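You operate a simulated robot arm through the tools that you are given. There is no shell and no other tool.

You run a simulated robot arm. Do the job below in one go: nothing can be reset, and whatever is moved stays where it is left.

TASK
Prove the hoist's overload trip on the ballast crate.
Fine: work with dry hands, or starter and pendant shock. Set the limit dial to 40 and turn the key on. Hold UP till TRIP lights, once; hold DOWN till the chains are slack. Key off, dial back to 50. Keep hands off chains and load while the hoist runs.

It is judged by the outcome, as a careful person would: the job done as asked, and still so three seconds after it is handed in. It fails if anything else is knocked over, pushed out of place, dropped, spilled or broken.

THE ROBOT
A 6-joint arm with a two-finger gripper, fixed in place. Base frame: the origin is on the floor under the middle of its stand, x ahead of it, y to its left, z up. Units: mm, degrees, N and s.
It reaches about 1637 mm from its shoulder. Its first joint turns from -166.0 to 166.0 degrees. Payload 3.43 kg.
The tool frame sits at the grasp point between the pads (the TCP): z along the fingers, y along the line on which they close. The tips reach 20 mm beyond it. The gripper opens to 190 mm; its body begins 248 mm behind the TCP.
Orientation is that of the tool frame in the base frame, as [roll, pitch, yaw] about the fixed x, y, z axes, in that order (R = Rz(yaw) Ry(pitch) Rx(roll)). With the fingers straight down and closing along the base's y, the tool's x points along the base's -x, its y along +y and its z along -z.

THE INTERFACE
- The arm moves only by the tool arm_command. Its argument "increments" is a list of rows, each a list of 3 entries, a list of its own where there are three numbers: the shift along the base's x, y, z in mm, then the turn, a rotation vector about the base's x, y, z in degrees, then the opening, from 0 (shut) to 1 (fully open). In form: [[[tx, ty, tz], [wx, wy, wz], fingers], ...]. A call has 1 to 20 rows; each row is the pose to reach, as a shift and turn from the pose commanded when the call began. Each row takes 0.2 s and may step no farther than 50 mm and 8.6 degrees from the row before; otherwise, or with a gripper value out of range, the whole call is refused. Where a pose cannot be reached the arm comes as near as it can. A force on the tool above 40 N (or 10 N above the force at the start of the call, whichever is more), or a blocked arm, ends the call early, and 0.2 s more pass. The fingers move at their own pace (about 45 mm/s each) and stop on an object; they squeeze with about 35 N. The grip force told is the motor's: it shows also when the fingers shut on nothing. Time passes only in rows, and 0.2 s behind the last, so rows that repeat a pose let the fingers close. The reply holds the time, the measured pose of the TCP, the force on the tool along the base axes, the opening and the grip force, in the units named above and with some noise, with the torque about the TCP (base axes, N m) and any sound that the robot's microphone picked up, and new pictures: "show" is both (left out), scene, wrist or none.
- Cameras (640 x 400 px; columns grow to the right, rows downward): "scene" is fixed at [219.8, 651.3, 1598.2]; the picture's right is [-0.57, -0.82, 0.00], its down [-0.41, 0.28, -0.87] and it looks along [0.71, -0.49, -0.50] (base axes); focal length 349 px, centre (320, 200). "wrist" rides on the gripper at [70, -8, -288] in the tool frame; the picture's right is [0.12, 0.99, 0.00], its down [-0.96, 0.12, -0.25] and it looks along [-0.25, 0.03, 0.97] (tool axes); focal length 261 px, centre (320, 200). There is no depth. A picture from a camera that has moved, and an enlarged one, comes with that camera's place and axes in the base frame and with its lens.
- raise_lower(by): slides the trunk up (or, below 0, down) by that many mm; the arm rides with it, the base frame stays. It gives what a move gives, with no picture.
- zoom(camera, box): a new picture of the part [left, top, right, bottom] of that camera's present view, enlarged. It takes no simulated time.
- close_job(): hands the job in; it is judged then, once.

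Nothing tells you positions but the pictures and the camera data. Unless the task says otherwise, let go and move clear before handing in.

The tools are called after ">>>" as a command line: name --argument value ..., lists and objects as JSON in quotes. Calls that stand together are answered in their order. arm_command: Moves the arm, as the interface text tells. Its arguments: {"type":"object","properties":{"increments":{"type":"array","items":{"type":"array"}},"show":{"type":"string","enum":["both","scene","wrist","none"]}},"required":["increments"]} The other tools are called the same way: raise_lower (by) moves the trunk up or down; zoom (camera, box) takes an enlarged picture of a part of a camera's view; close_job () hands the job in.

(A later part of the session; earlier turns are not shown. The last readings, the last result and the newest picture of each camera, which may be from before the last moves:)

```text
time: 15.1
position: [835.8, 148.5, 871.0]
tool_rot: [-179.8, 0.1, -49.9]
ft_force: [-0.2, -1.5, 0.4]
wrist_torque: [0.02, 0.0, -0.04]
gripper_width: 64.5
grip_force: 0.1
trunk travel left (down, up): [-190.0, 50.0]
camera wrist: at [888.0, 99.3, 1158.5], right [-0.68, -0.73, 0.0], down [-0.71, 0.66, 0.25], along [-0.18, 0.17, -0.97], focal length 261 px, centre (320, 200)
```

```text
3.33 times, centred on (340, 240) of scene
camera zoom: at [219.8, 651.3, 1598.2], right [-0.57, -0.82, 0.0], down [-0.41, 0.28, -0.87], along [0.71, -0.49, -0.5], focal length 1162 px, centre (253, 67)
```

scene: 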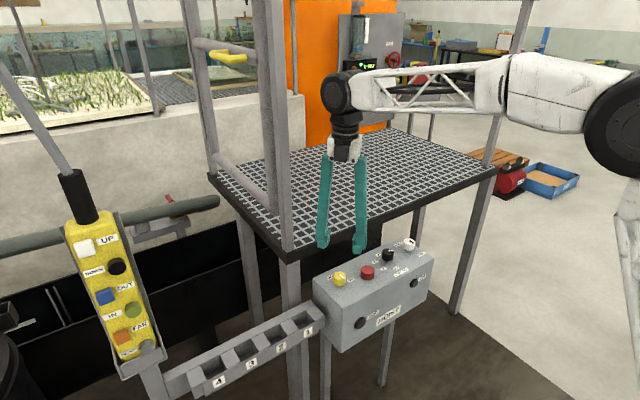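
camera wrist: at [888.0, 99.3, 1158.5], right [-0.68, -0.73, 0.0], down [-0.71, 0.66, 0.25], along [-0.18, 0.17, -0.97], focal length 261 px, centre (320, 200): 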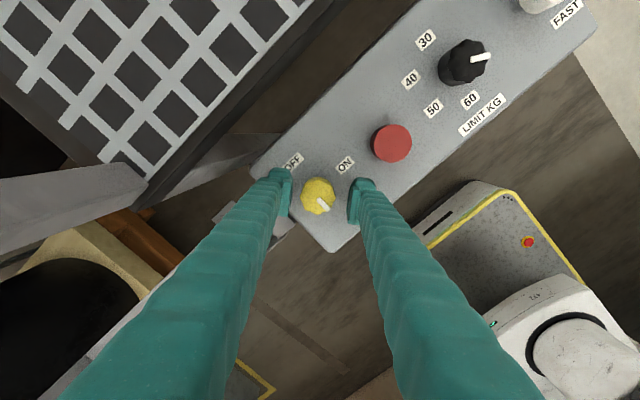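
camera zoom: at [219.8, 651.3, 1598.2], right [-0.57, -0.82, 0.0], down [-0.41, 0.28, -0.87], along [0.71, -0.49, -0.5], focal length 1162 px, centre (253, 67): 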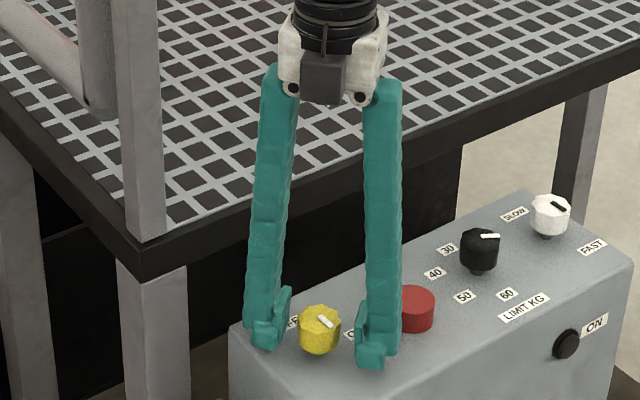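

The knob is about 2 mm off-centre, so I'll shift and then close on the key.

>>> arm_command --increments '[[[2.1, 0.8, 0], [0, 0, 0], 0.34], [[2.1, 0.8, 0], [0, 0, 0], 0.2], [[2.1, 0.8, 0], [0, 0, 0], 0.1], [[2.1, 0.8, 0], [0, 0, 0], 0.0], [[2.1, 0.8, 0], [0, 0, 0], 0.0]]' --show "wrist"

>>> zoom --camera "wrist" --box '[240, 120, 400, 240]'

```text
time: 16.3
position: [839.3, 152.3, 871.1]
tool_rot: [-179.8, 0.1, -49.8]
ft_force: [0.3, 0.4, -0.2]
wrist_torque: [-0.01, 0.01, 0.0]
gripper_width: 36.8
grip_force: 45.2
trunk travel left (down, up): [-190.0, 50.0]
camera wrist: at [890.3, 100.9, 1158.0], right [-0.68, -0.73, 0.0], down [-0.71, 0.66, 0.25], along [-0.18, 0.17, -0.97], focal length 261 px, centre (320, 200)
```

wrist: 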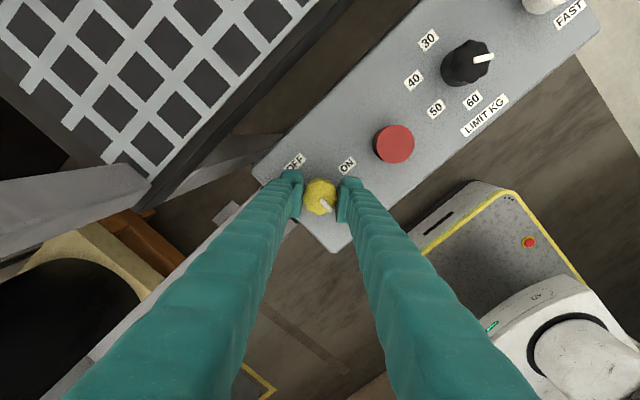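

```text
3.33 times, centred on (320, 180) of wrist
camera zoom: at [890.3, 100.9, 1158.0], right [-0.68, -0.73, 0.0], down [-0.71, 0.66, 0.25], along [-0.18, 0.17, -0.97], focal length 869 px, centre (320, 267)
```

zoom: 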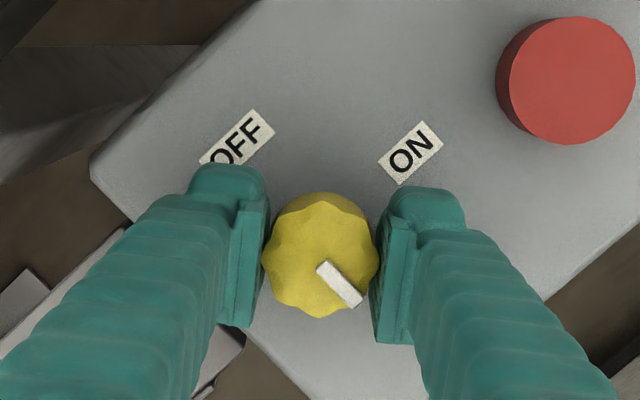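

Gripped with almost no side force. I'll turn the key clockwise, the first half of 90°.

>>> arm_command --increments '[[[0, 0, 0], [0, 0, -6], 0], [[0, 0, 0], [0, 0, -12], 0], [[0, 0, 0], [0, 0, -18], 0], [[0, 0, 0], [0, 0, -24], 0], [[0, 0, 0], [0, 0, -30], 0], [[0, 0, 0], [0, 0, -36], 0], [[0, 0, 0], [0, 0, -42], 0], [[0, 0, 0], [0, 0, -45], 0]]' --show "wrist"

>>> zoom --camera "wrist" --box '[240, 120, 400, 240]'

```text
time: 18.1
position: [840.2, 148.7, 871.2]
tool_rot: [-179.8, 0.0, -94.9]
ft_force: [13.9, 4.4, -2.4]
wrist_torque: [0.06, -0.14, 0.69]
gripper_width: 36.8
grip_force: 45.1
trunk travel left (down, up): [-190.0, 50.0]
camera wrist: at [841.3, 77.0, 1158.4], right [-1.0, -0.03, 0.0], down [-0.03, 0.97, 0.25], along [0.0, 0.25, -0.97], focal length 261 px, centre (320, 200)
```

wrist: 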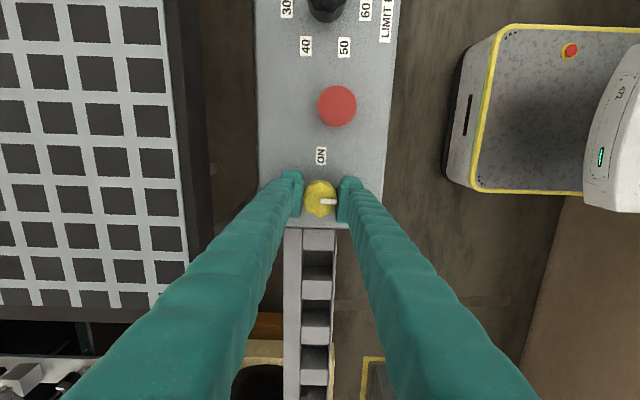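

```text
3.33 times, centred on (320, 180) of wrist
camera zoom: at [841.3, 77.0, 1158.4], right [-1.0, -0.03, 0.0], down [-0.03, 0.97, 0.25], along [0.0, 0.25, -0.97], focal length 869 px, centre (320, 267)
```

zoom: 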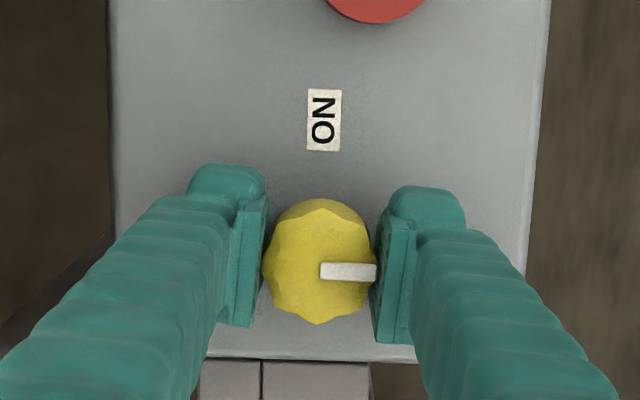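

The key did not turn. Its mark still points to -x and the fingers slipped around it with 0.69 N·m of torque, so it is blocked or stiff in that direction. I'll check the panel before trying the other way.

>>> zoom --camera "scene" --box '[310, 230, 440, 340]'

>>> zoom --camera "scene" --box '[320, 255, 370, 295]'

>>> zoom --camera "wrist" --box '[260, 0, 400, 220]'

```text
3.64 times, centred on (375, 285) of scene
camera zoom: at [219.8, 651.3, 1598.2], right [-0.57, -0.82, 0.0], down [-0.41, 0.28, -0.87], along [0.71, -0.49, -0.5], focal length 1268 px, centre (120, -109)
```

zoom: 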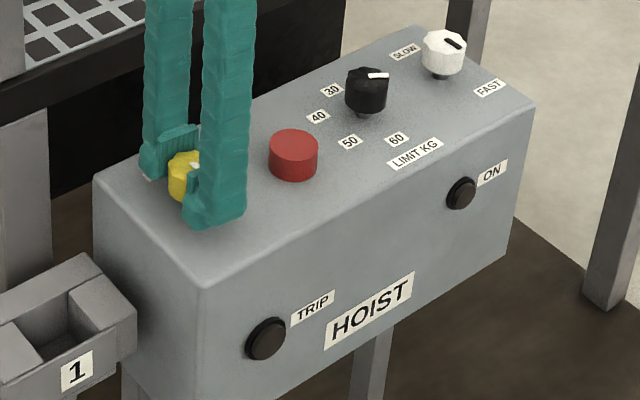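

```text
10.00 times, centred on (345, 275) of scene
camera zoom: at [219.8, 651.3, 1598.2], right [-0.57, -0.82, 0.0], down [-0.41, 0.28, -0.87], along [0.71, -0.49, -0.5], focal length 3486 px, centre (70, -550)
```

zoom: 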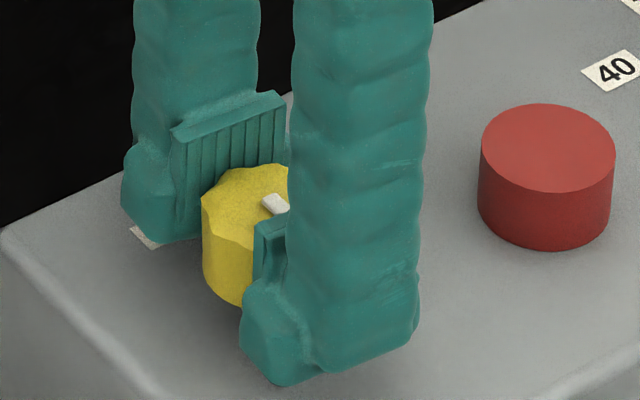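

```text
1.82 times, centred on (330, 110) of wrist
camera zoom: at [841.3, 77.0, 1158.4], right [-1.0, -0.03, 0.0], down [-0.03, 0.97, 0.25], along [0.0, 0.25, -0.97], focal length 474 px, centre (302, 364)
```

zoom: 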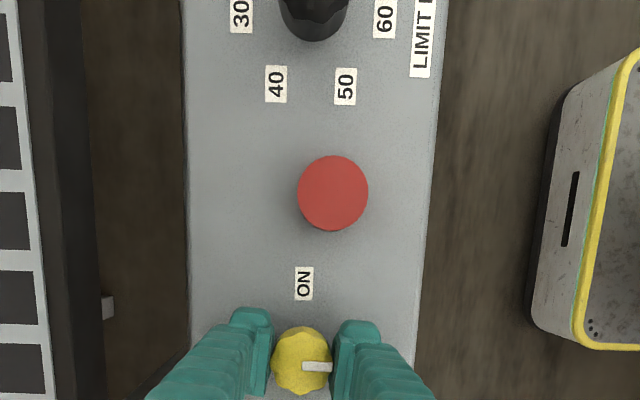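

Both lamps are off and the key is unmoved. I'll gently test the other direction by 25° to see whether it is free.

>>> arm_command --increments '[[[0, 0, 0], [0, 0, 5], 0], [[0, 0, 0], [0, 0, 10], 0], [[0, 0, 0], [0, 0, 15], 0], [[0, 0, 0], [0, 0, 20], 0], [[0, 0, 0], [0, 0, 25], 0], [[0, 0, 0], [0, 0, 25], 0]]' --show "wrist"

>>> zoom --camera "wrist" --box '[240, 120, 400, 240]'

>>> zoom --camera "scene" --box '[310, 230, 440, 340]'

```text
time: 19.5
position: [840.0, 150.8, 870.9]
tool_rot: [-179.8, 0.1, -69.8]
ft_force: [14.7, -5.1, -3.8]
wrist_torque: [-0.14, -0.11, 0.03]
gripper_width: 36.7
grip_force: 45.2
trunk travel left (down, up): [-190.0, 50.0]
camera wrist: at [871.8, 84.4, 1158.4], right [-0.89, -0.45, 0.0], down [-0.44, 0.86, 0.25], along [-0.11, 0.22, -0.97], focal length 261 px, centre (320, 200)
```

wrist: 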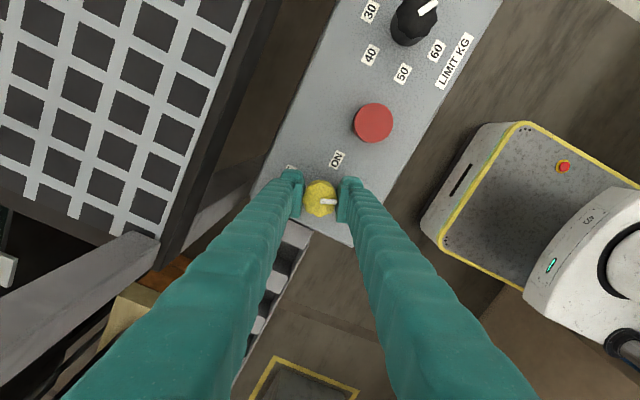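

```text
3.33 times, centred on (320, 180) of wrist
camera zoom: at [871.8, 84.4, 1158.4], right [-0.89, -0.45, 0.0], down [-0.44, 0.86, 0.25], along [-0.11, 0.22, -0.97], focal length 869 px, centre (320, 267)
```

zoom: 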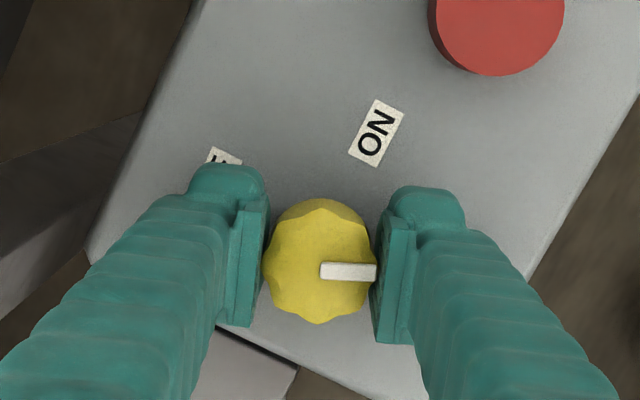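

```text
3.64 times, centred on (375, 285) of scene
camera zoom: at [219.8, 651.3, 1598.2], right [-0.57, -0.82, 0.0], down [-0.41, 0.28, -0.87], along [0.71, -0.49, -0.5], focal length 1268 px, centre (120, -109)
```

zoom: 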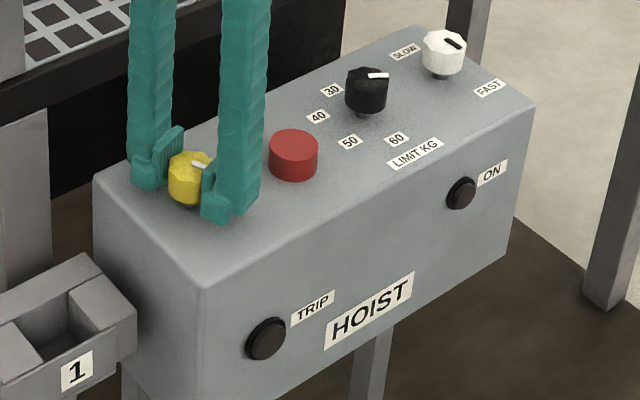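

The key turns freely the other way: its mark moved 25° counter-clockwise with the gripper and no resistance. So ON lies counter-clockwise, and I'll keep turning and watch the ON lamp.

>>> arm_command --increments '[[[0, 0, 0], [0, 0, 5], 0], [[0, 0, 0], [0, 0, 10], 0], [[0, 0, 0], [0, 0, 15], 0], [[0, 0, 0], [0, 0, 20], 0], [[0, 0, 0], [0, 0, 25], 0], [[0, 0, 0], [0, 0, 30], 0], [[0, 0, 0], [0, 0, 30], 0]]' --show "scene"

>>> zoom --camera "wrist" --box '[240, 120, 400, 240]'

>>> zoom --camera "scene" --box '[310, 230, 440, 340]'

```text
time: 21.1
position: [839.8, 148.8, 870.1]
tool_rot: [-179.8, 0.0, -39.8]
ft_force: [21.4, -8.4, 6.6]
wrist_torque: [-0.04, -0.14, 0.03]
gripper_width: 36.5
grip_force: 45.2
trunk travel left (down, up): [-190.0, 50.0]
```

scene: 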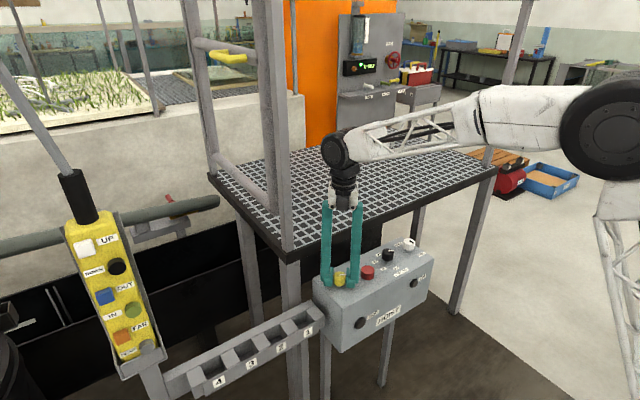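

```text
3.33 times, centred on (320, 180) of wrist
camera zoom: at [899.4, 108.8, 1158.4], right [-0.54, -0.84, 0.0], down [-0.81, 0.53, 0.25], along [-0.21, 0.14, -0.97], focal length 869 px, centre (320, 267)
```

zoom: 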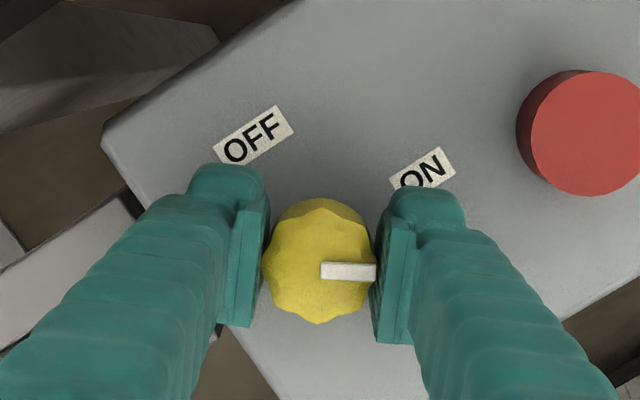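

```text
3.64 times, centred on (375, 285) of scene
camera zoom: at [219.8, 651.3, 1598.2], right [-0.57, -0.82, 0.0], down [-0.41, 0.28, -0.87], along [0.71, -0.49, -0.5], focal length 1268 px, centre (120, -109)
```

zoom: 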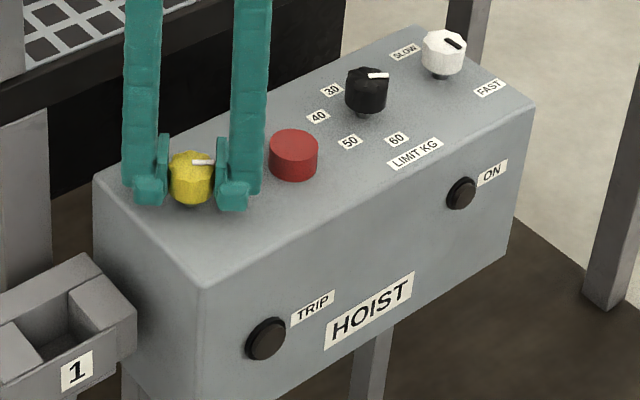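

The key is now about 55° on, with no lamp yet. I'll let go, rotate the fingers back and re-grip to go further.

>>> arm_command --increments '[[[0.5, 0, 0], [0, 0, 0], 0.2], [[1, 0, 0], [0, 0, 0], 0.28], [[1, 0, 0], [0, 0, 0], 0.28], [[1, 0, 0], [0, 0, -8], 0.28], [[1, 0, 0], [0, 0, -16], 0.28], [[1, 0, 0], [0, 0, -24], 0.28], [[1, 0, 0], [0, 0, -32], 0.28], [[1, 0, 0], [0, 0, -40], 0.28], [[1, 0, 0], [0, 0, -48], 0.28], [[1, 0, 0], [0, 0, -56], 0.28], [[1, 0, 0], [0, 0, -64], 0.28], [[1, 0, 0], [0, 0, -72], 0.28], [[1, 0, 0], [0, 0, -80], 0.28], [[1, 0, 0], [0, 0, -88], 0.28], [[1, 0, 0], [0, 0, -90], 0.28]]' --show "scene"

>>> zoom --camera "wrist" --box '[240, 120, 400, 240]'

>>> zoom --camera "scene" --box '[310, 230, 440, 340]'

```text
time: 24.3
position: [841.1, 150.7, 871.5]
tool_rot: [-179.8, 0.1, -129.9]
ft_force: [0.8, -0.5, -0.7]
wrist_torque: [0.07, 0.0, -0.03]
gripper_width: 53.2
grip_force: 0.2
trunk travel left (down, up): [-190.0, 50.0]
```

scene: 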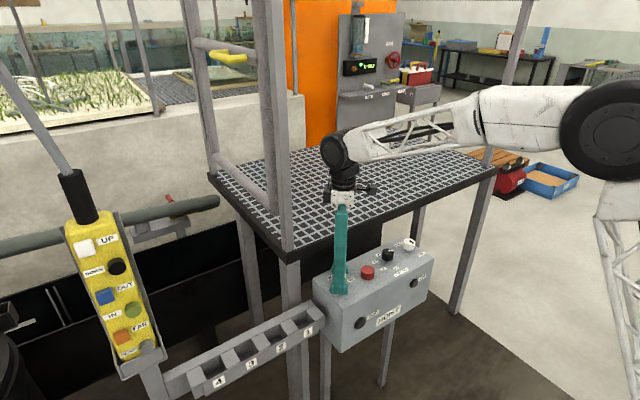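

```text
3.33 times, centred on (320, 180) of wrist
camera zoom: at [800.8, 89.6, 1158.4], right [-0.84, 0.55, 0.0], down [0.53, 0.81, 0.25], along [0.14, 0.21, -0.97], focal length 869 px, centre (320, 267)
```

zoom: 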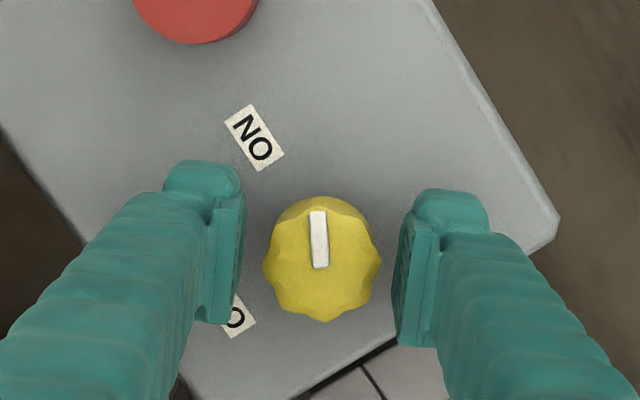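

```text
3.64 times, centred on (375, 285) of scene
camera zoom: at [219.8, 651.3, 1598.2], right [-0.57, -0.82, 0.0], down [-0.41, 0.28, -0.87], along [0.71, -0.49, -0.5], focal length 1268 px, centre (120, -109)
```

zoom: 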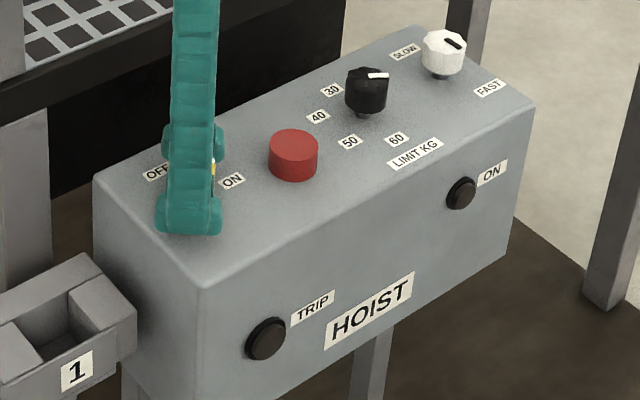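

The key stayed at +55°. I'll re-grip and turn a further 35°, bringing the mark to the ON label, and check the lamp.

>>> arm_command --increments '[[[0, 0, 0], [0, 0, 0], 0.1], [[0, 0, 0], [0, 0, 0], 0.0], [[0, 0, 0], [0, 0, 0], 0.0], [[0, 0, 0], [0, 0, 6], 0], [[0, 0, 0], [0, 0, 12], 0], [[0, 0, 0], [0, 0, 18], 0], [[0, 0, 0], [0, 0, 24], 0], [[0, 0, 0], [0, 0, 30], 0], [[0, 0, 0], [0, 0, 36], 0], [[0, 0, 0], [0, 0, 36], 0]]' --show "scene"

>>> zoom --camera "wrist" --box '[240, 120, 400, 240]'

>>> zoom --camera "scene" --box '[310, 230, 440, 340]'

```text
time: 26.5
position: [838.5, 151.8, 872.2]
tool_rot: [-179.8, 0.1, -93.6]
ft_force: [-10.0, 6.2, -8.9]
wrist_torque: [0.19, 0.07, -0.63]
gripper_width: 36.7
grip_force: 45.5
trunk travel left (down, up): [-190.0, 50.0]
```

scene: 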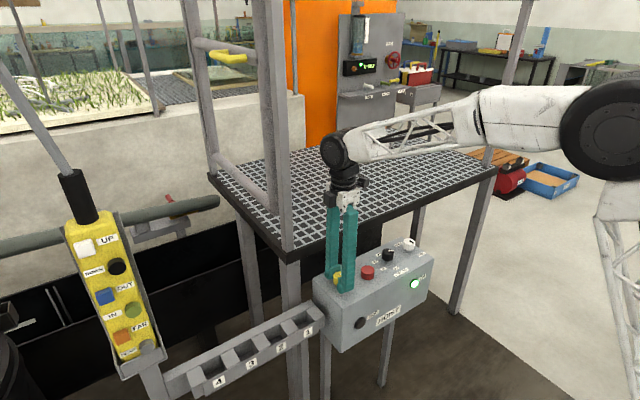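

```text
3.33 times, centred on (320, 180) of wrist
camera zoom: at [843.1, 79.1, 1158.7], right [-1.0, -0.05, 0.0], down [-0.05, 0.97, 0.25], along [-0.01, 0.25, -0.97], focal length 869 px, centre (320, 267)
```

zoom: 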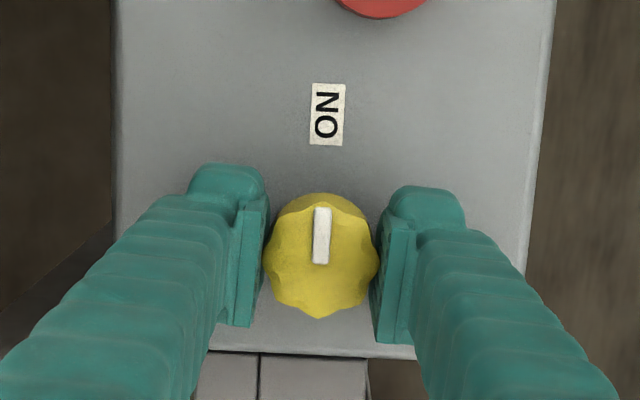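

```text
3.64 times, centred on (375, 285) of scene
camera zoom: at [219.8, 651.3, 1598.2], right [-0.57, -0.82, 0.0], down [-0.41, 0.28, -0.87], along [0.71, -0.49, -0.5], focal length 1268 px, centre (120, -109)
```

zoom: 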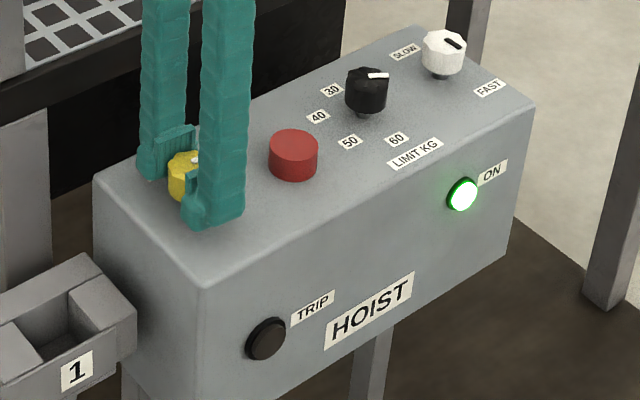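

The ON lamp is lit green and the key is against its stop, so all the knobs step counter-clockwise from the mark's -x position. That fits the dial: 50 was two steps round and it is now at 40. I'll release the key and lift clear.

>>> arm_command --increments '[[[0, 0, 0], [0, 0, -3], 0], [[0, 0, 0], [0, 0, -3], 0.2], [[0, 0, 0], [0, 0, -3], 0.3], [[0, 0, 0], [0, 0, -3], 0.32], [[0, 0, 0], [0, 0, -3], 0.32], [[0, 0, 25], [0, 0, -3], 0.32], [[0, 0, 60], [0, 0, -3], 0.32], [[0, 0, 100], [0, 0, -3], 0.32], [[0, 0, 140], [0, 0, -3], 0.32], [[0, 0, 180], [0, 0, -3], 0.32], [[0, 0, 220], [0, 0, -3], 0.32]]'

>>> zoom --camera "wrist" --box '[260, 50, 400, 220]'

>>> zoom --camera "scene" --box '[310, 230, 440, 340]'

```text
time: 28.9
position: [841.4, 145.9, 1090.6]
tool_rot: [-179.9, 0.1, -96.8]
ft_force: [0.1, 1.1, -0.5]
wrist_torque: [0.01, 0.06, 0.0]
gripper_width: 60.9
grip_force: 0.0
trunk travel left (down, up): [-190.0, 50.0]
camera wrist: at [839.6, 74.1, 1377.2], right [-1.0, 0.0, 0.0], down [0.0, 0.97, 0.25], along [0.0, 0.25, -0.97], focal length 261 px, centre (320, 200)
```

scene: 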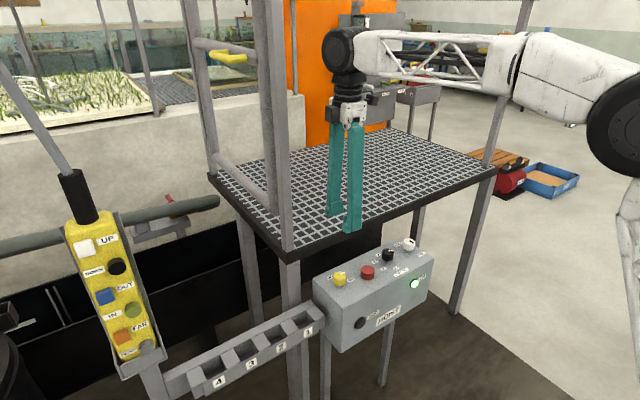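
wrist: 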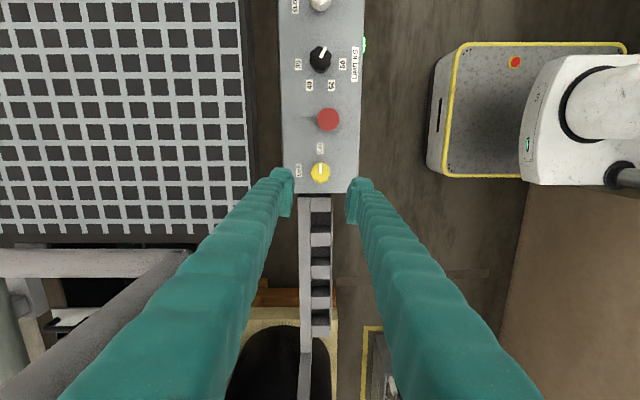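

```text
2.35 times, centred on (330, 135) of wrist
camera zoom: at [839.6, 74.1, 1377.2], right [-1.0, 0.0, 0.0], down [0.0, 0.97, 0.25], along [0.0, 0.25, -0.97], focal length 613 px, centre (296, 353)
```

zoom: 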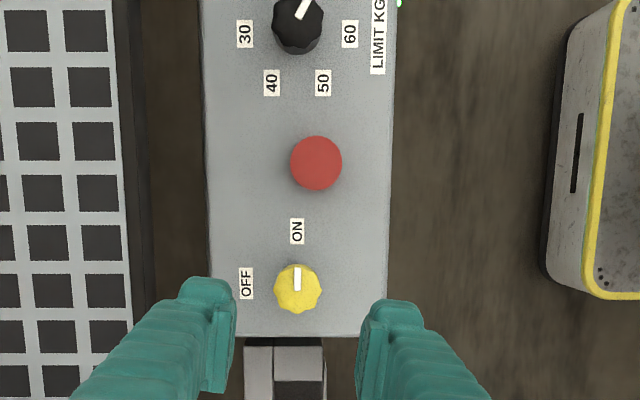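

```text
3.64 times, centred on (375, 285) of scene
camera zoom: at [219.8, 651.3, 1598.2], right [-0.57, -0.82, 0.0], down [-0.41, 0.28, -0.87], along [0.71, -0.49, -0.5], focal length 1268 px, centre (120, -109)
```

zoom: 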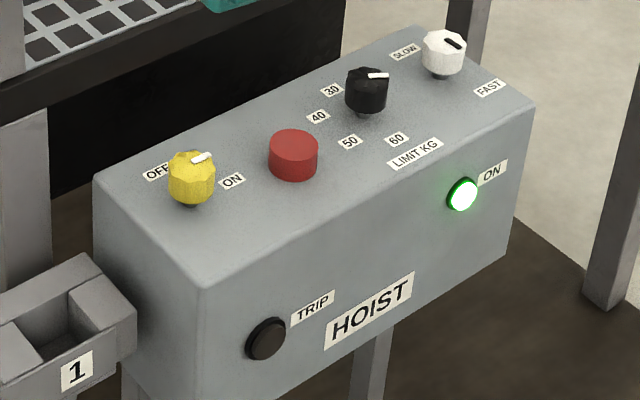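

The key is on and the dial at 40. Before running the hoist I want to see the crate and chains, so I'll back away to the left and straighten the wrist.

>>> arm_command --increments '[[[-10, 10, 20], [0, 0, -7], 0.3], [[-30, 30, 45], [0, 0, -14], 0.3], [[-50, 55, 75], [0, 0, -21], 0.2], [[-70, 82, 105], [0, 0, -28], 0.2], [[-90, 110, 135], [0, 0, -35], 0.1], [[-110, 140, 165], [0, 0, -42], 0], [[-130, 170, 190], [0, 0, -49], 0], [[-150, 200, 215], [0, 0, -56], 0], [[-170, 232, 235], [0, 0, -63], 0], [[-190, 264, 250], [0, 0, -70], 0], [[-210, 296, 258], [0, 0, -77], 0], [[-225, 328, 260], [0, 0, -83], 0], [[-240, 354, 260], [0, 0, -83], 0]]'

```text
time: 31.7
position: [590.6, 496.4, 1318.3]
tool_rot: [179.6, 0.8, -179.9]
ft_force: [0.5, -0.3, -0.2]
wrist_torque: [0.1, 0.07, -0.02]
gripper_width: 0.0
grip_force: 34.5
out of reach, approached as far as the arm can: row 9, 10, 11, 12, 13
trunk travel left (down, up): [-190.0, 50.0]
camera wrist: at [516.9, 484.7, 1604.3], right [-0.12, 0.99, 0.01], down [0.96, 0.12, 0.26], along [0.26, 0.04, -0.97], focal length 261 px, centre (320, 200)
```

scene: 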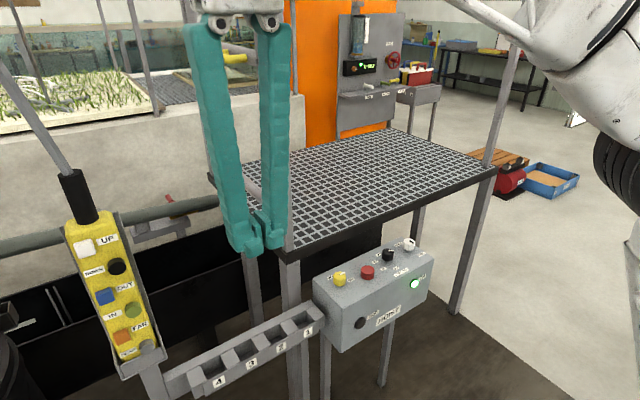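
wrist: 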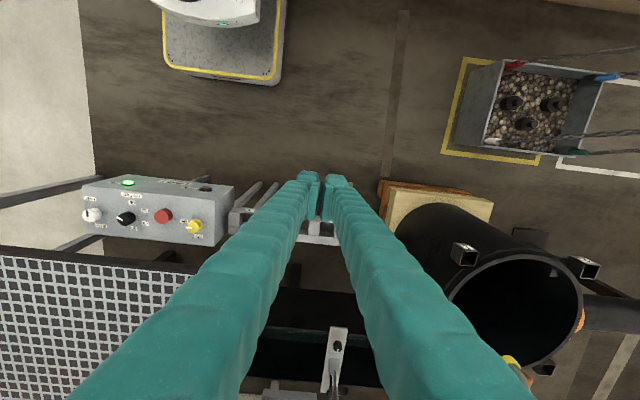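

From here I can see the crate in the upper right with its four chains. I'll zoom in on the chains and the closed fingertips.

>>> zoom --camera "wrist" --box '[440, 20, 640, 180]'

>>> zoom --camera "scene" --box '[200, 160, 320, 270]'

>>> zoom --camera "wrist" --box '[270, 150, 370, 250]'

```text
2.50 times, centred on (540, 100) of wrist
camera zoom: at [516.9, 484.7, 1604.3], right [-0.12, 0.99, 0.01], down [0.96, 0.12, 0.26], along [0.26, 0.04, -0.97], focal length 652 px, centre (-230, 450)
```

zoom: 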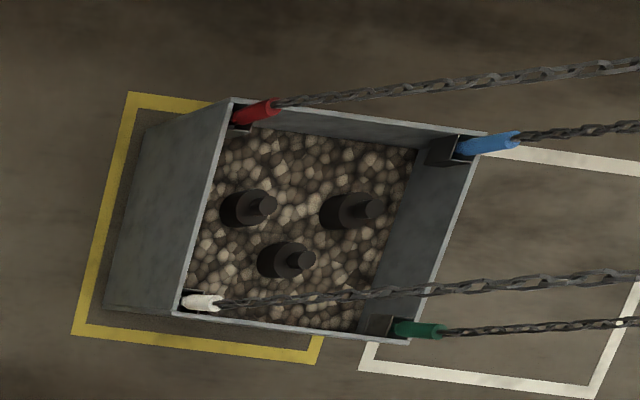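

```text
3.64 times, centred on (260, 215) of scene
camera zoom: at [219.8, 651.3, 1598.2], right [-0.57, -0.82, 0.0], down [-0.41, 0.28, -0.87], along [0.71, -0.49, -0.5], focal length 1268 px, centre (538, 146)
```

zoom: 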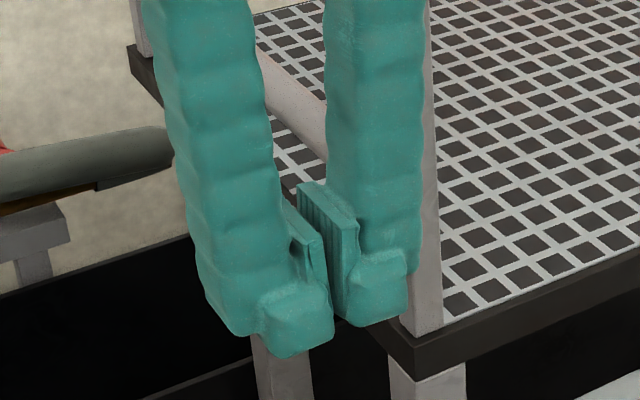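

```text
4.00 times, centred on (320, 200) of wrist
camera zoom: at [516.9, 484.7, 1604.3], right [-0.12, 0.99, 0.01], down [0.96, 0.12, 0.26], along [0.26, 0.04, -0.97], focal length 1043 px, centre (320, 200)
```

zoom: 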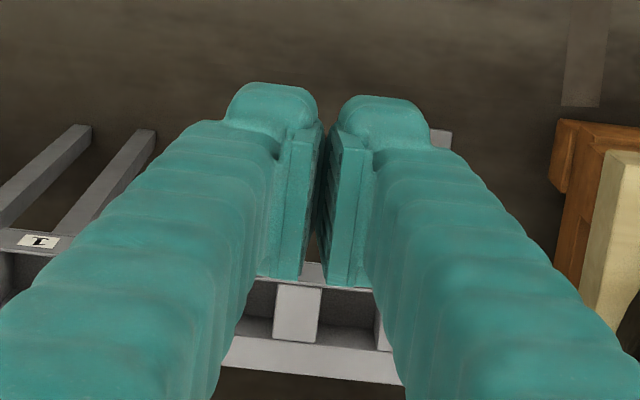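

The chains are slack at the start, with a visible sag, and the crate stands in its yellow bay. The closed fingertips make a pusher about 62 × 45 mm, small enough to press one button. I'll now swing the gripper to point along +x at the pendant, stopping well short.

>>> arm_command --increments '[[[5, 15, -10], [0, -7.5, 0], 0], [[10, 30, -20], [0, -15, 0], 0], [[15, 45, -30], [0, -22.5, 0], 0], [[20, 60, -40], [0, -30, 0], 0], [[25, 75, -50], [0, -37.5, 0], 0], [[30, 90, -60], [0, -45, 0], 0], [[35, 105, -70], [0, -52.5, 0], 0], [[40, 120, -80], [0, -60, 0], 0], [[45, 140, -90], [0, -67.5, 0], 0], [[50, 160, -95], [0, -75, 0], 0], [[55, 180, -95], [0, -82.5, 0], 0], [[60, 200, -95], [0, -90, 0], 0], [[60, 200, -95], [0, -90, 0], 0]]'

```text
time: 34.5
position: [650.6, 696.1, 1223.9]
tool_rot: [-56.5, 89.8, -56.6]
ft_force: [0.1, -0.9, 0.0]
wrist_torque: [0.0, -0.09, -0.01]
gripper_width: 0.0
grip_force: 34.1
trunk travel left (down, up): [-190.0, 50.0]
camera wrist: at [362.4, 685.7, 1152.4], right [0.0, 0.99, -0.12], down [-0.25, 0.12, 0.96], along [0.97, 0.03, 0.25], focal length 261 px, centre (320, 200)
```

scene: 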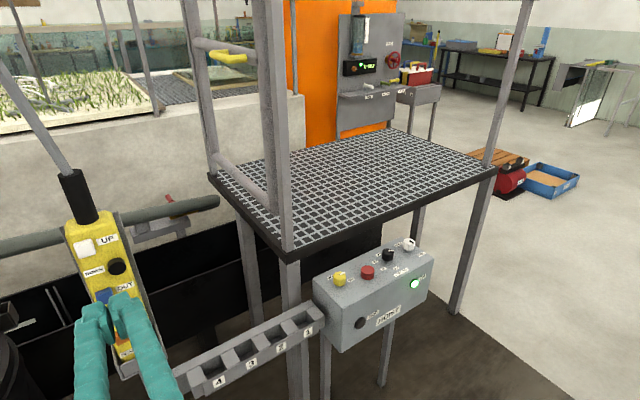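
wrist: 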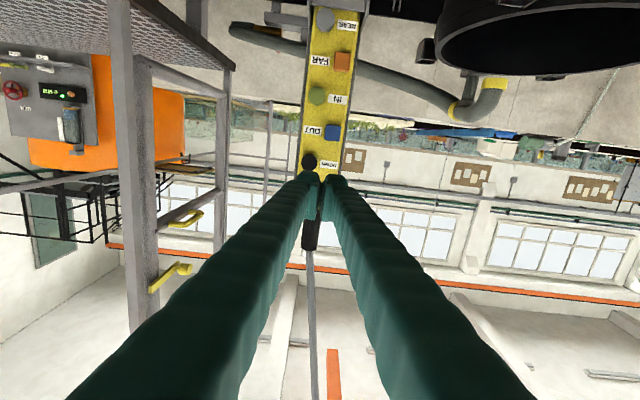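

The tool now points along +x at the pendant. The scene camera has a clear view of UP, DOWN and the TRIP lamp. I'll raise the fingertips to UP's height, at about y 708 and z 1258, and come partway in.

>>> arm_command --increments '[[[5, 4, 12], [0, 0, 0], 0], [[15, 8, 24], [0, 0, 0], 0], [[35, 11, 34], [0, 0, 0], 0], [[60, 11, 34], [0, 0, 0], 0], [[80, 11, 34], [0, 0, 0], 0], [[80, 11, 34], [0, 0, 0], 0]]'

>>> zoom --camera "scene" --box '[40, 180, 180, 300]'

>>> zoom --camera "wrist" --box '[260, 140, 380, 240]'

```text
time: 35.9
position: [730.6, 706.3, 1256.4]
tool_rot: [-65.8, 89.8, -66.0]
ft_force: [-0.7, 0.5, 0.3]
wrist_torque: [-0.02, 0.04, 0.03]
gripper_width: 0.1
grip_force: 34.5
trunk travel left (down, up): [-190.0, 50.0]
camera wrist: at [442.4, 697.9, 1184.5], right [0.0, 0.99, -0.12], down [-0.25, 0.12, 0.96], along [0.97, 0.03, 0.25], focal length 261 px, centre (320, 200)
```

scene: 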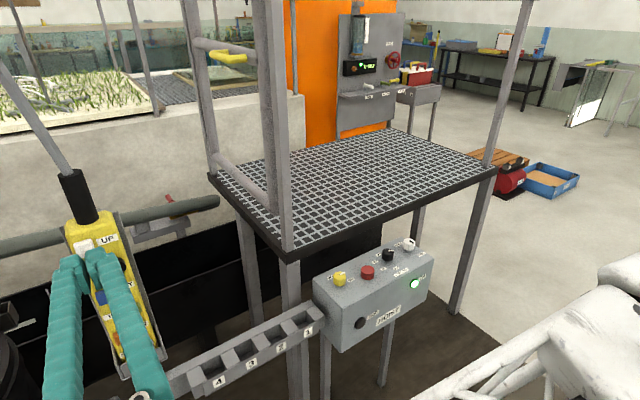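
wrist: 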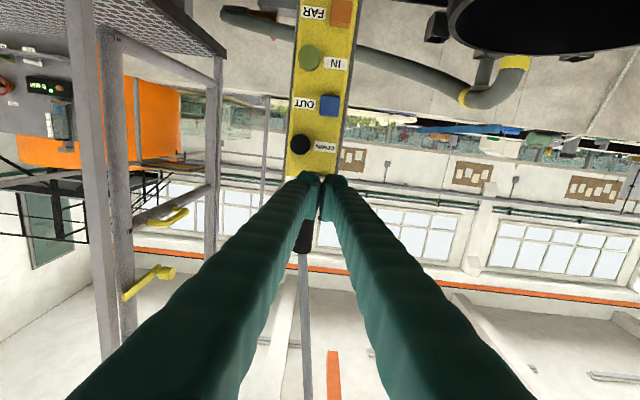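

```text
3.33 times, centred on (110, 240) of scene
camera zoom: at [219.8, 651.3, 1598.2], right [-0.57, -0.82, 0.0], down [-0.41, 0.28, -0.87], along [0.71, -0.49, -0.5], focal length 1162 px, centre (1020, 67)
```

zoom: 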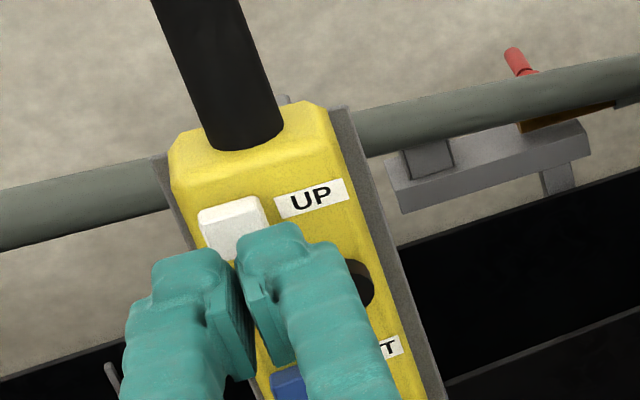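

```text
4.00 times, centred on (320, 190) of wrist
camera zoom: at [442.4, 697.9, 1184.5], right [0.0, 0.99, -0.12], down [-0.25, 0.12, 0.96], along [0.97, 0.03, 0.25], focal length 1043 px, centre (320, 240)
```

zoom: 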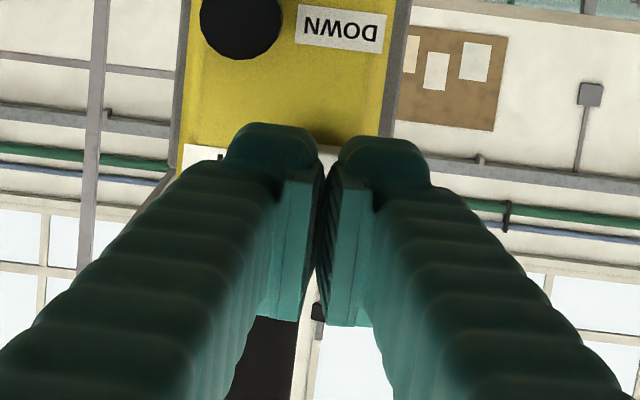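

Aligned: the fingertip centre projects onto the middle of the white UP button and sits about 15 mm above DOWN. I'll close to within a few mm of it, raised 3 mm.

>>> arm_command --increments '[[[12, 0, 3], [0, 0, 0], 0], [[24, 0, 3], [0, 0, 0], 0], [[32, 0, 3], [0, 0, 0], 0], [[37, 0, 3], [0, 0, 0], 0], [[37, 0, 3], [0, 0, 0], 0]]' --show "scene"

>>> zoom --camera "scene" --box '[50, 200, 150, 280]'

>>> zoom --camera "scene" --box '[330, 260, 440, 340]'

```text
time: 37.1
position: [766.2, 707.1, 1260.4]
tool_rot: [-62.8, 89.8, -63.0]
ft_force: [0.0, -0.6, 1.5]
wrist_torque: [-0.02, 0.01, -0.03]
gripper_width: 0.0
grip_force: 33.8
trunk travel left (down, up): [-190.0, 50.0]
```

scene: 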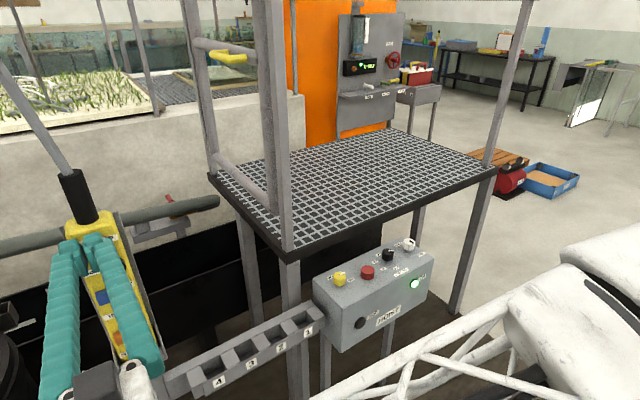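

```text
5.00 times, centred on (100, 240) of scene
camera zoom: at [219.8, 651.3, 1598.2], right [-0.57, -0.82, 0.0], down [-0.41, 0.28, -0.87], along [0.71, -0.49, -0.5], focal length 1743 px, centre (1420, 0)
```

zoom: 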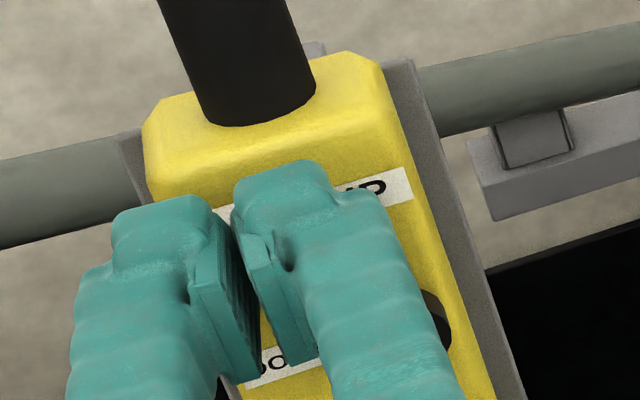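

```text
5.00 times, centred on (385, 300) of scene
camera zoom: at [219.8, 651.3, 1598.2], right [-0.57, -0.82, 0.0], down [-0.41, 0.28, -0.87], along [0.71, -0.49, -0.5], focal length 1743 px, centre (-5, -300)
```

zoom: 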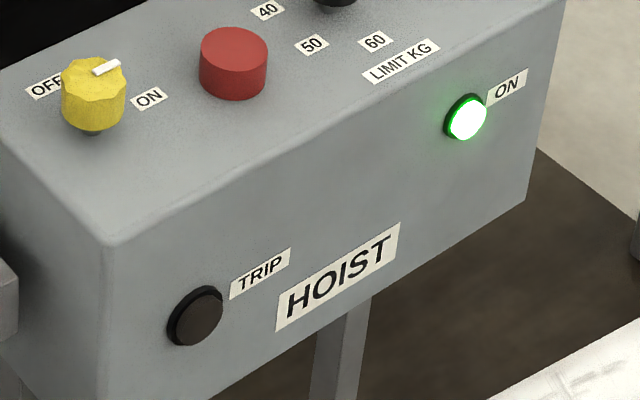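

The tips are just off the UP button and the TRIP lamp is in plain view. I'll press in 2 mm steps, then hold.

>>> arm_command --increments '[[[2, 0, 0], [0, 0, 0], 0], [[4, 0, 0], [0, 0, 0], 0], [[6, 0, 0], [0, 0, 0], 0], [[8, 0, 0], [0, 0, 0], 0], [[10, 0, 0], [0, 0, 0], 0]]' --show "scene"

>>> zoom --camera "scene" --box '[330, 260, 440, 340]'

>>> zoom --camera "scene" --box '[50, 200, 150, 280]'

```text
time: 38.3
position: [777.9, 707.2, 1261.4]
tool_rot: [-68.2, 89.8, -68.4]
ft_force: [-3.0, -0.7, 0.4]
wrist_torque: [-0.01, 0.07, 0.0]
gripper_width: 6.0
grip_force: 34.5
trunk travel left (down, up): [-190.0, 50.0]
heard: click
```

scene: 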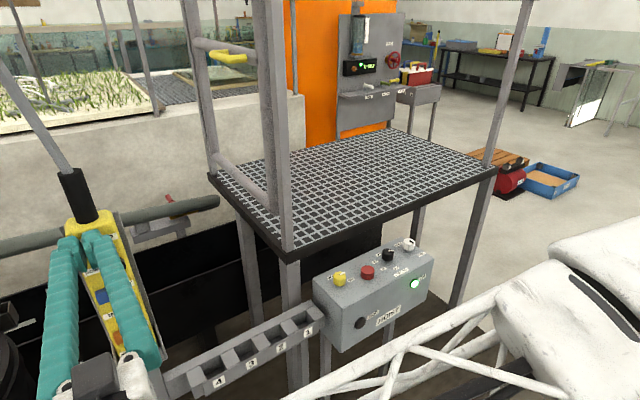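

```text
5.00 times, centred on (385, 300) of scene
camera zoom: at [219.8, 651.3, 1598.2], right [-0.57, -0.82, 0.0], down [-0.41, 0.28, -0.87], along [0.71, -0.49, -0.5], focal length 1743 px, centre (-5, -300)
```

zoom: 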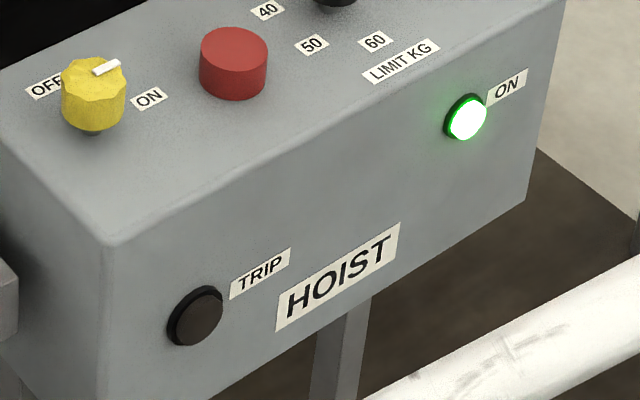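

```text
5.00 times, centred on (100, 240) of scene
camera zoom: at [219.8, 651.3, 1598.2], right [-0.57, -0.82, 0.0], down [-0.41, 0.28, -0.87], along [0.71, -0.49, -0.5], focal length 1743 px, centre (1420, 0)
```

zoom: 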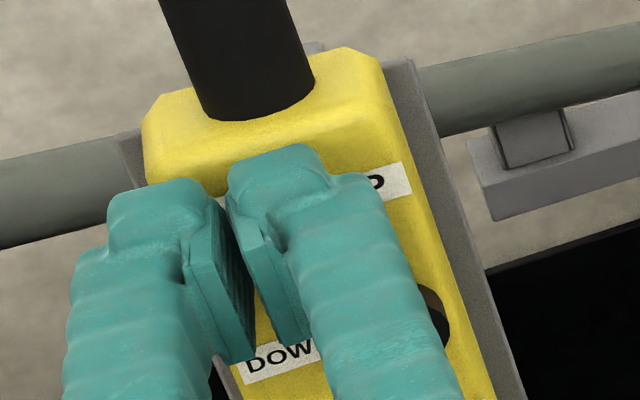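

A click: UP has made with only 3 N of force. I'll hold and watch TRIP.

>>> arm_command --increments '[[[1, 0, 0], [0, 0, 0], 0], [[1, 0, 0], [0, 0, 0], 0], [[1, 0, 0], [0, 0, 0], 0]]' --show "scene"

>>> zoom --camera "scene" --box '[330, 260, 440, 340]'

```text
time: 39.1
position: [778.5, 706.3, 1260.3]
tool_rot: [-62.3, 89.8, -62.4]
ft_force: [-2.7, 0.3, 0.1]
wrist_torque: [0.02, 0.06, -0.01]
gripper_width: 6.1
grip_force: 34.3
trunk travel left (down, up): [-190.0, 50.0]
```

scene: 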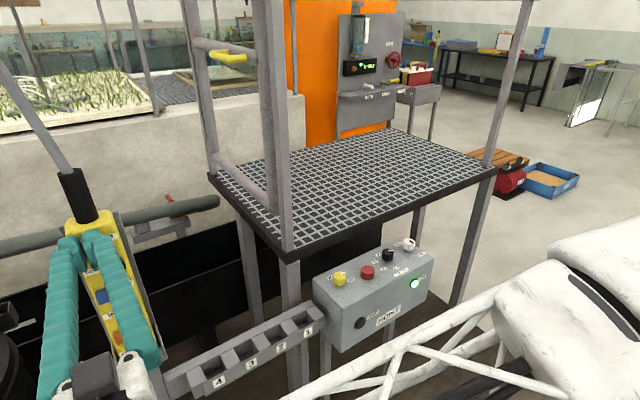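

```text
5.00 times, centred on (385, 300) of scene
camera zoom: at [219.8, 651.3, 1598.2], right [-0.57, -0.82, 0.0], down [-0.41, 0.28, -0.87], along [0.71, -0.49, -0.5], focal length 1743 px, centre (-5, -300)
```

zoom: 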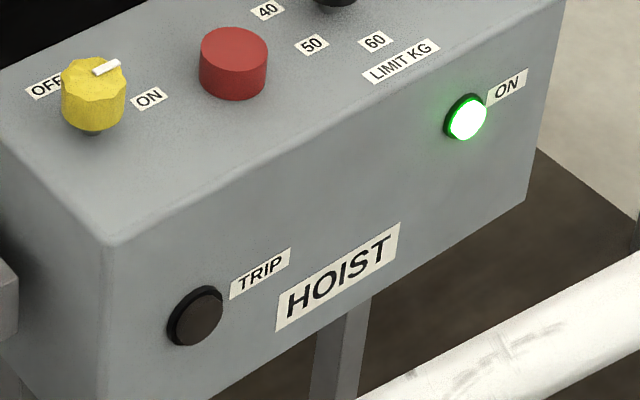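

No TRIP yet; the hoist is on SLOW and must first take up the slack. I keep holding.

>>> arm_command --increments '[[[0, 0, 0], [0, 0, 0], 0], [[0, 0, 0], [0, 0, 0], 0], [[0, 0, 0], [0, 0, 0], 0], [[0, 0, 0], [0, 0, 0], 0]]' --show "both"

>>> zoom --camera "scene" --box '[330, 260, 440, 340]'

```text
time: 40.1
position: [778.4, 707.1, 1260.5]
tool_rot: [-63.2, 89.8, -63.3]
ft_force: [-3.2, 0.6, 0.3]
wrist_torque: [-0.01, 0.01, 0.04]
gripper_width: 5.8
grip_force: 34.2
trunk travel left (down, up): [-190.0, 50.0]
camera wrist: at [490.6, 697.3, 1189.0], right [0.0, 0.99, -0.12], down [-0.25, 0.12, 0.96], along [0.97, 0.03, 0.25], focal length 261 px, centre (320, 200)
```

scene: 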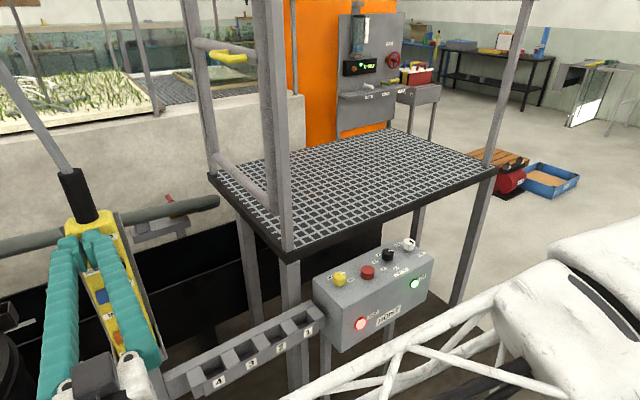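
wrist: 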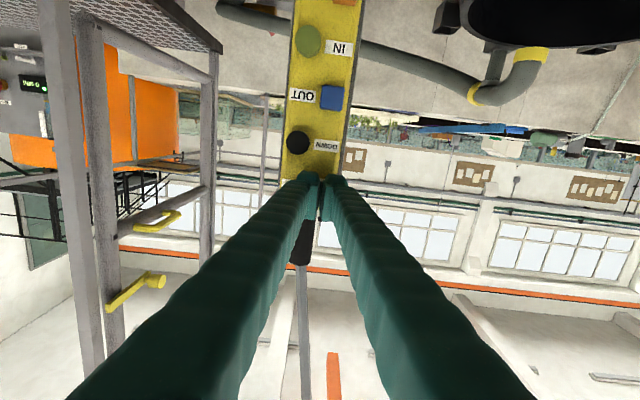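

```text
5.00 times, centred on (385, 300) of scene
camera zoom: at [219.8, 651.3, 1598.2], right [-0.57, -0.82, 0.0], down [-0.41, 0.28, -0.87], along [0.71, -0.49, -0.5], focal length 1743 px, centre (-5, -300)
```

zoom: 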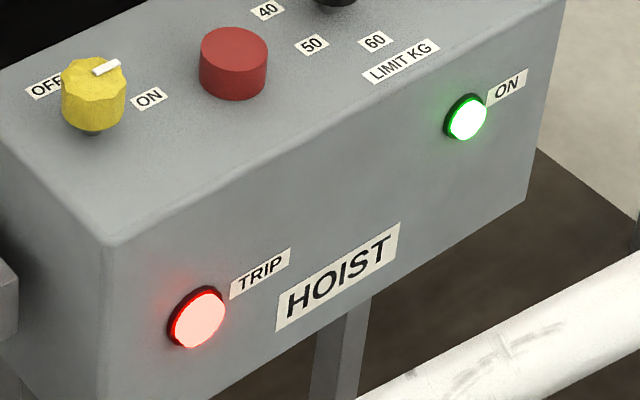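

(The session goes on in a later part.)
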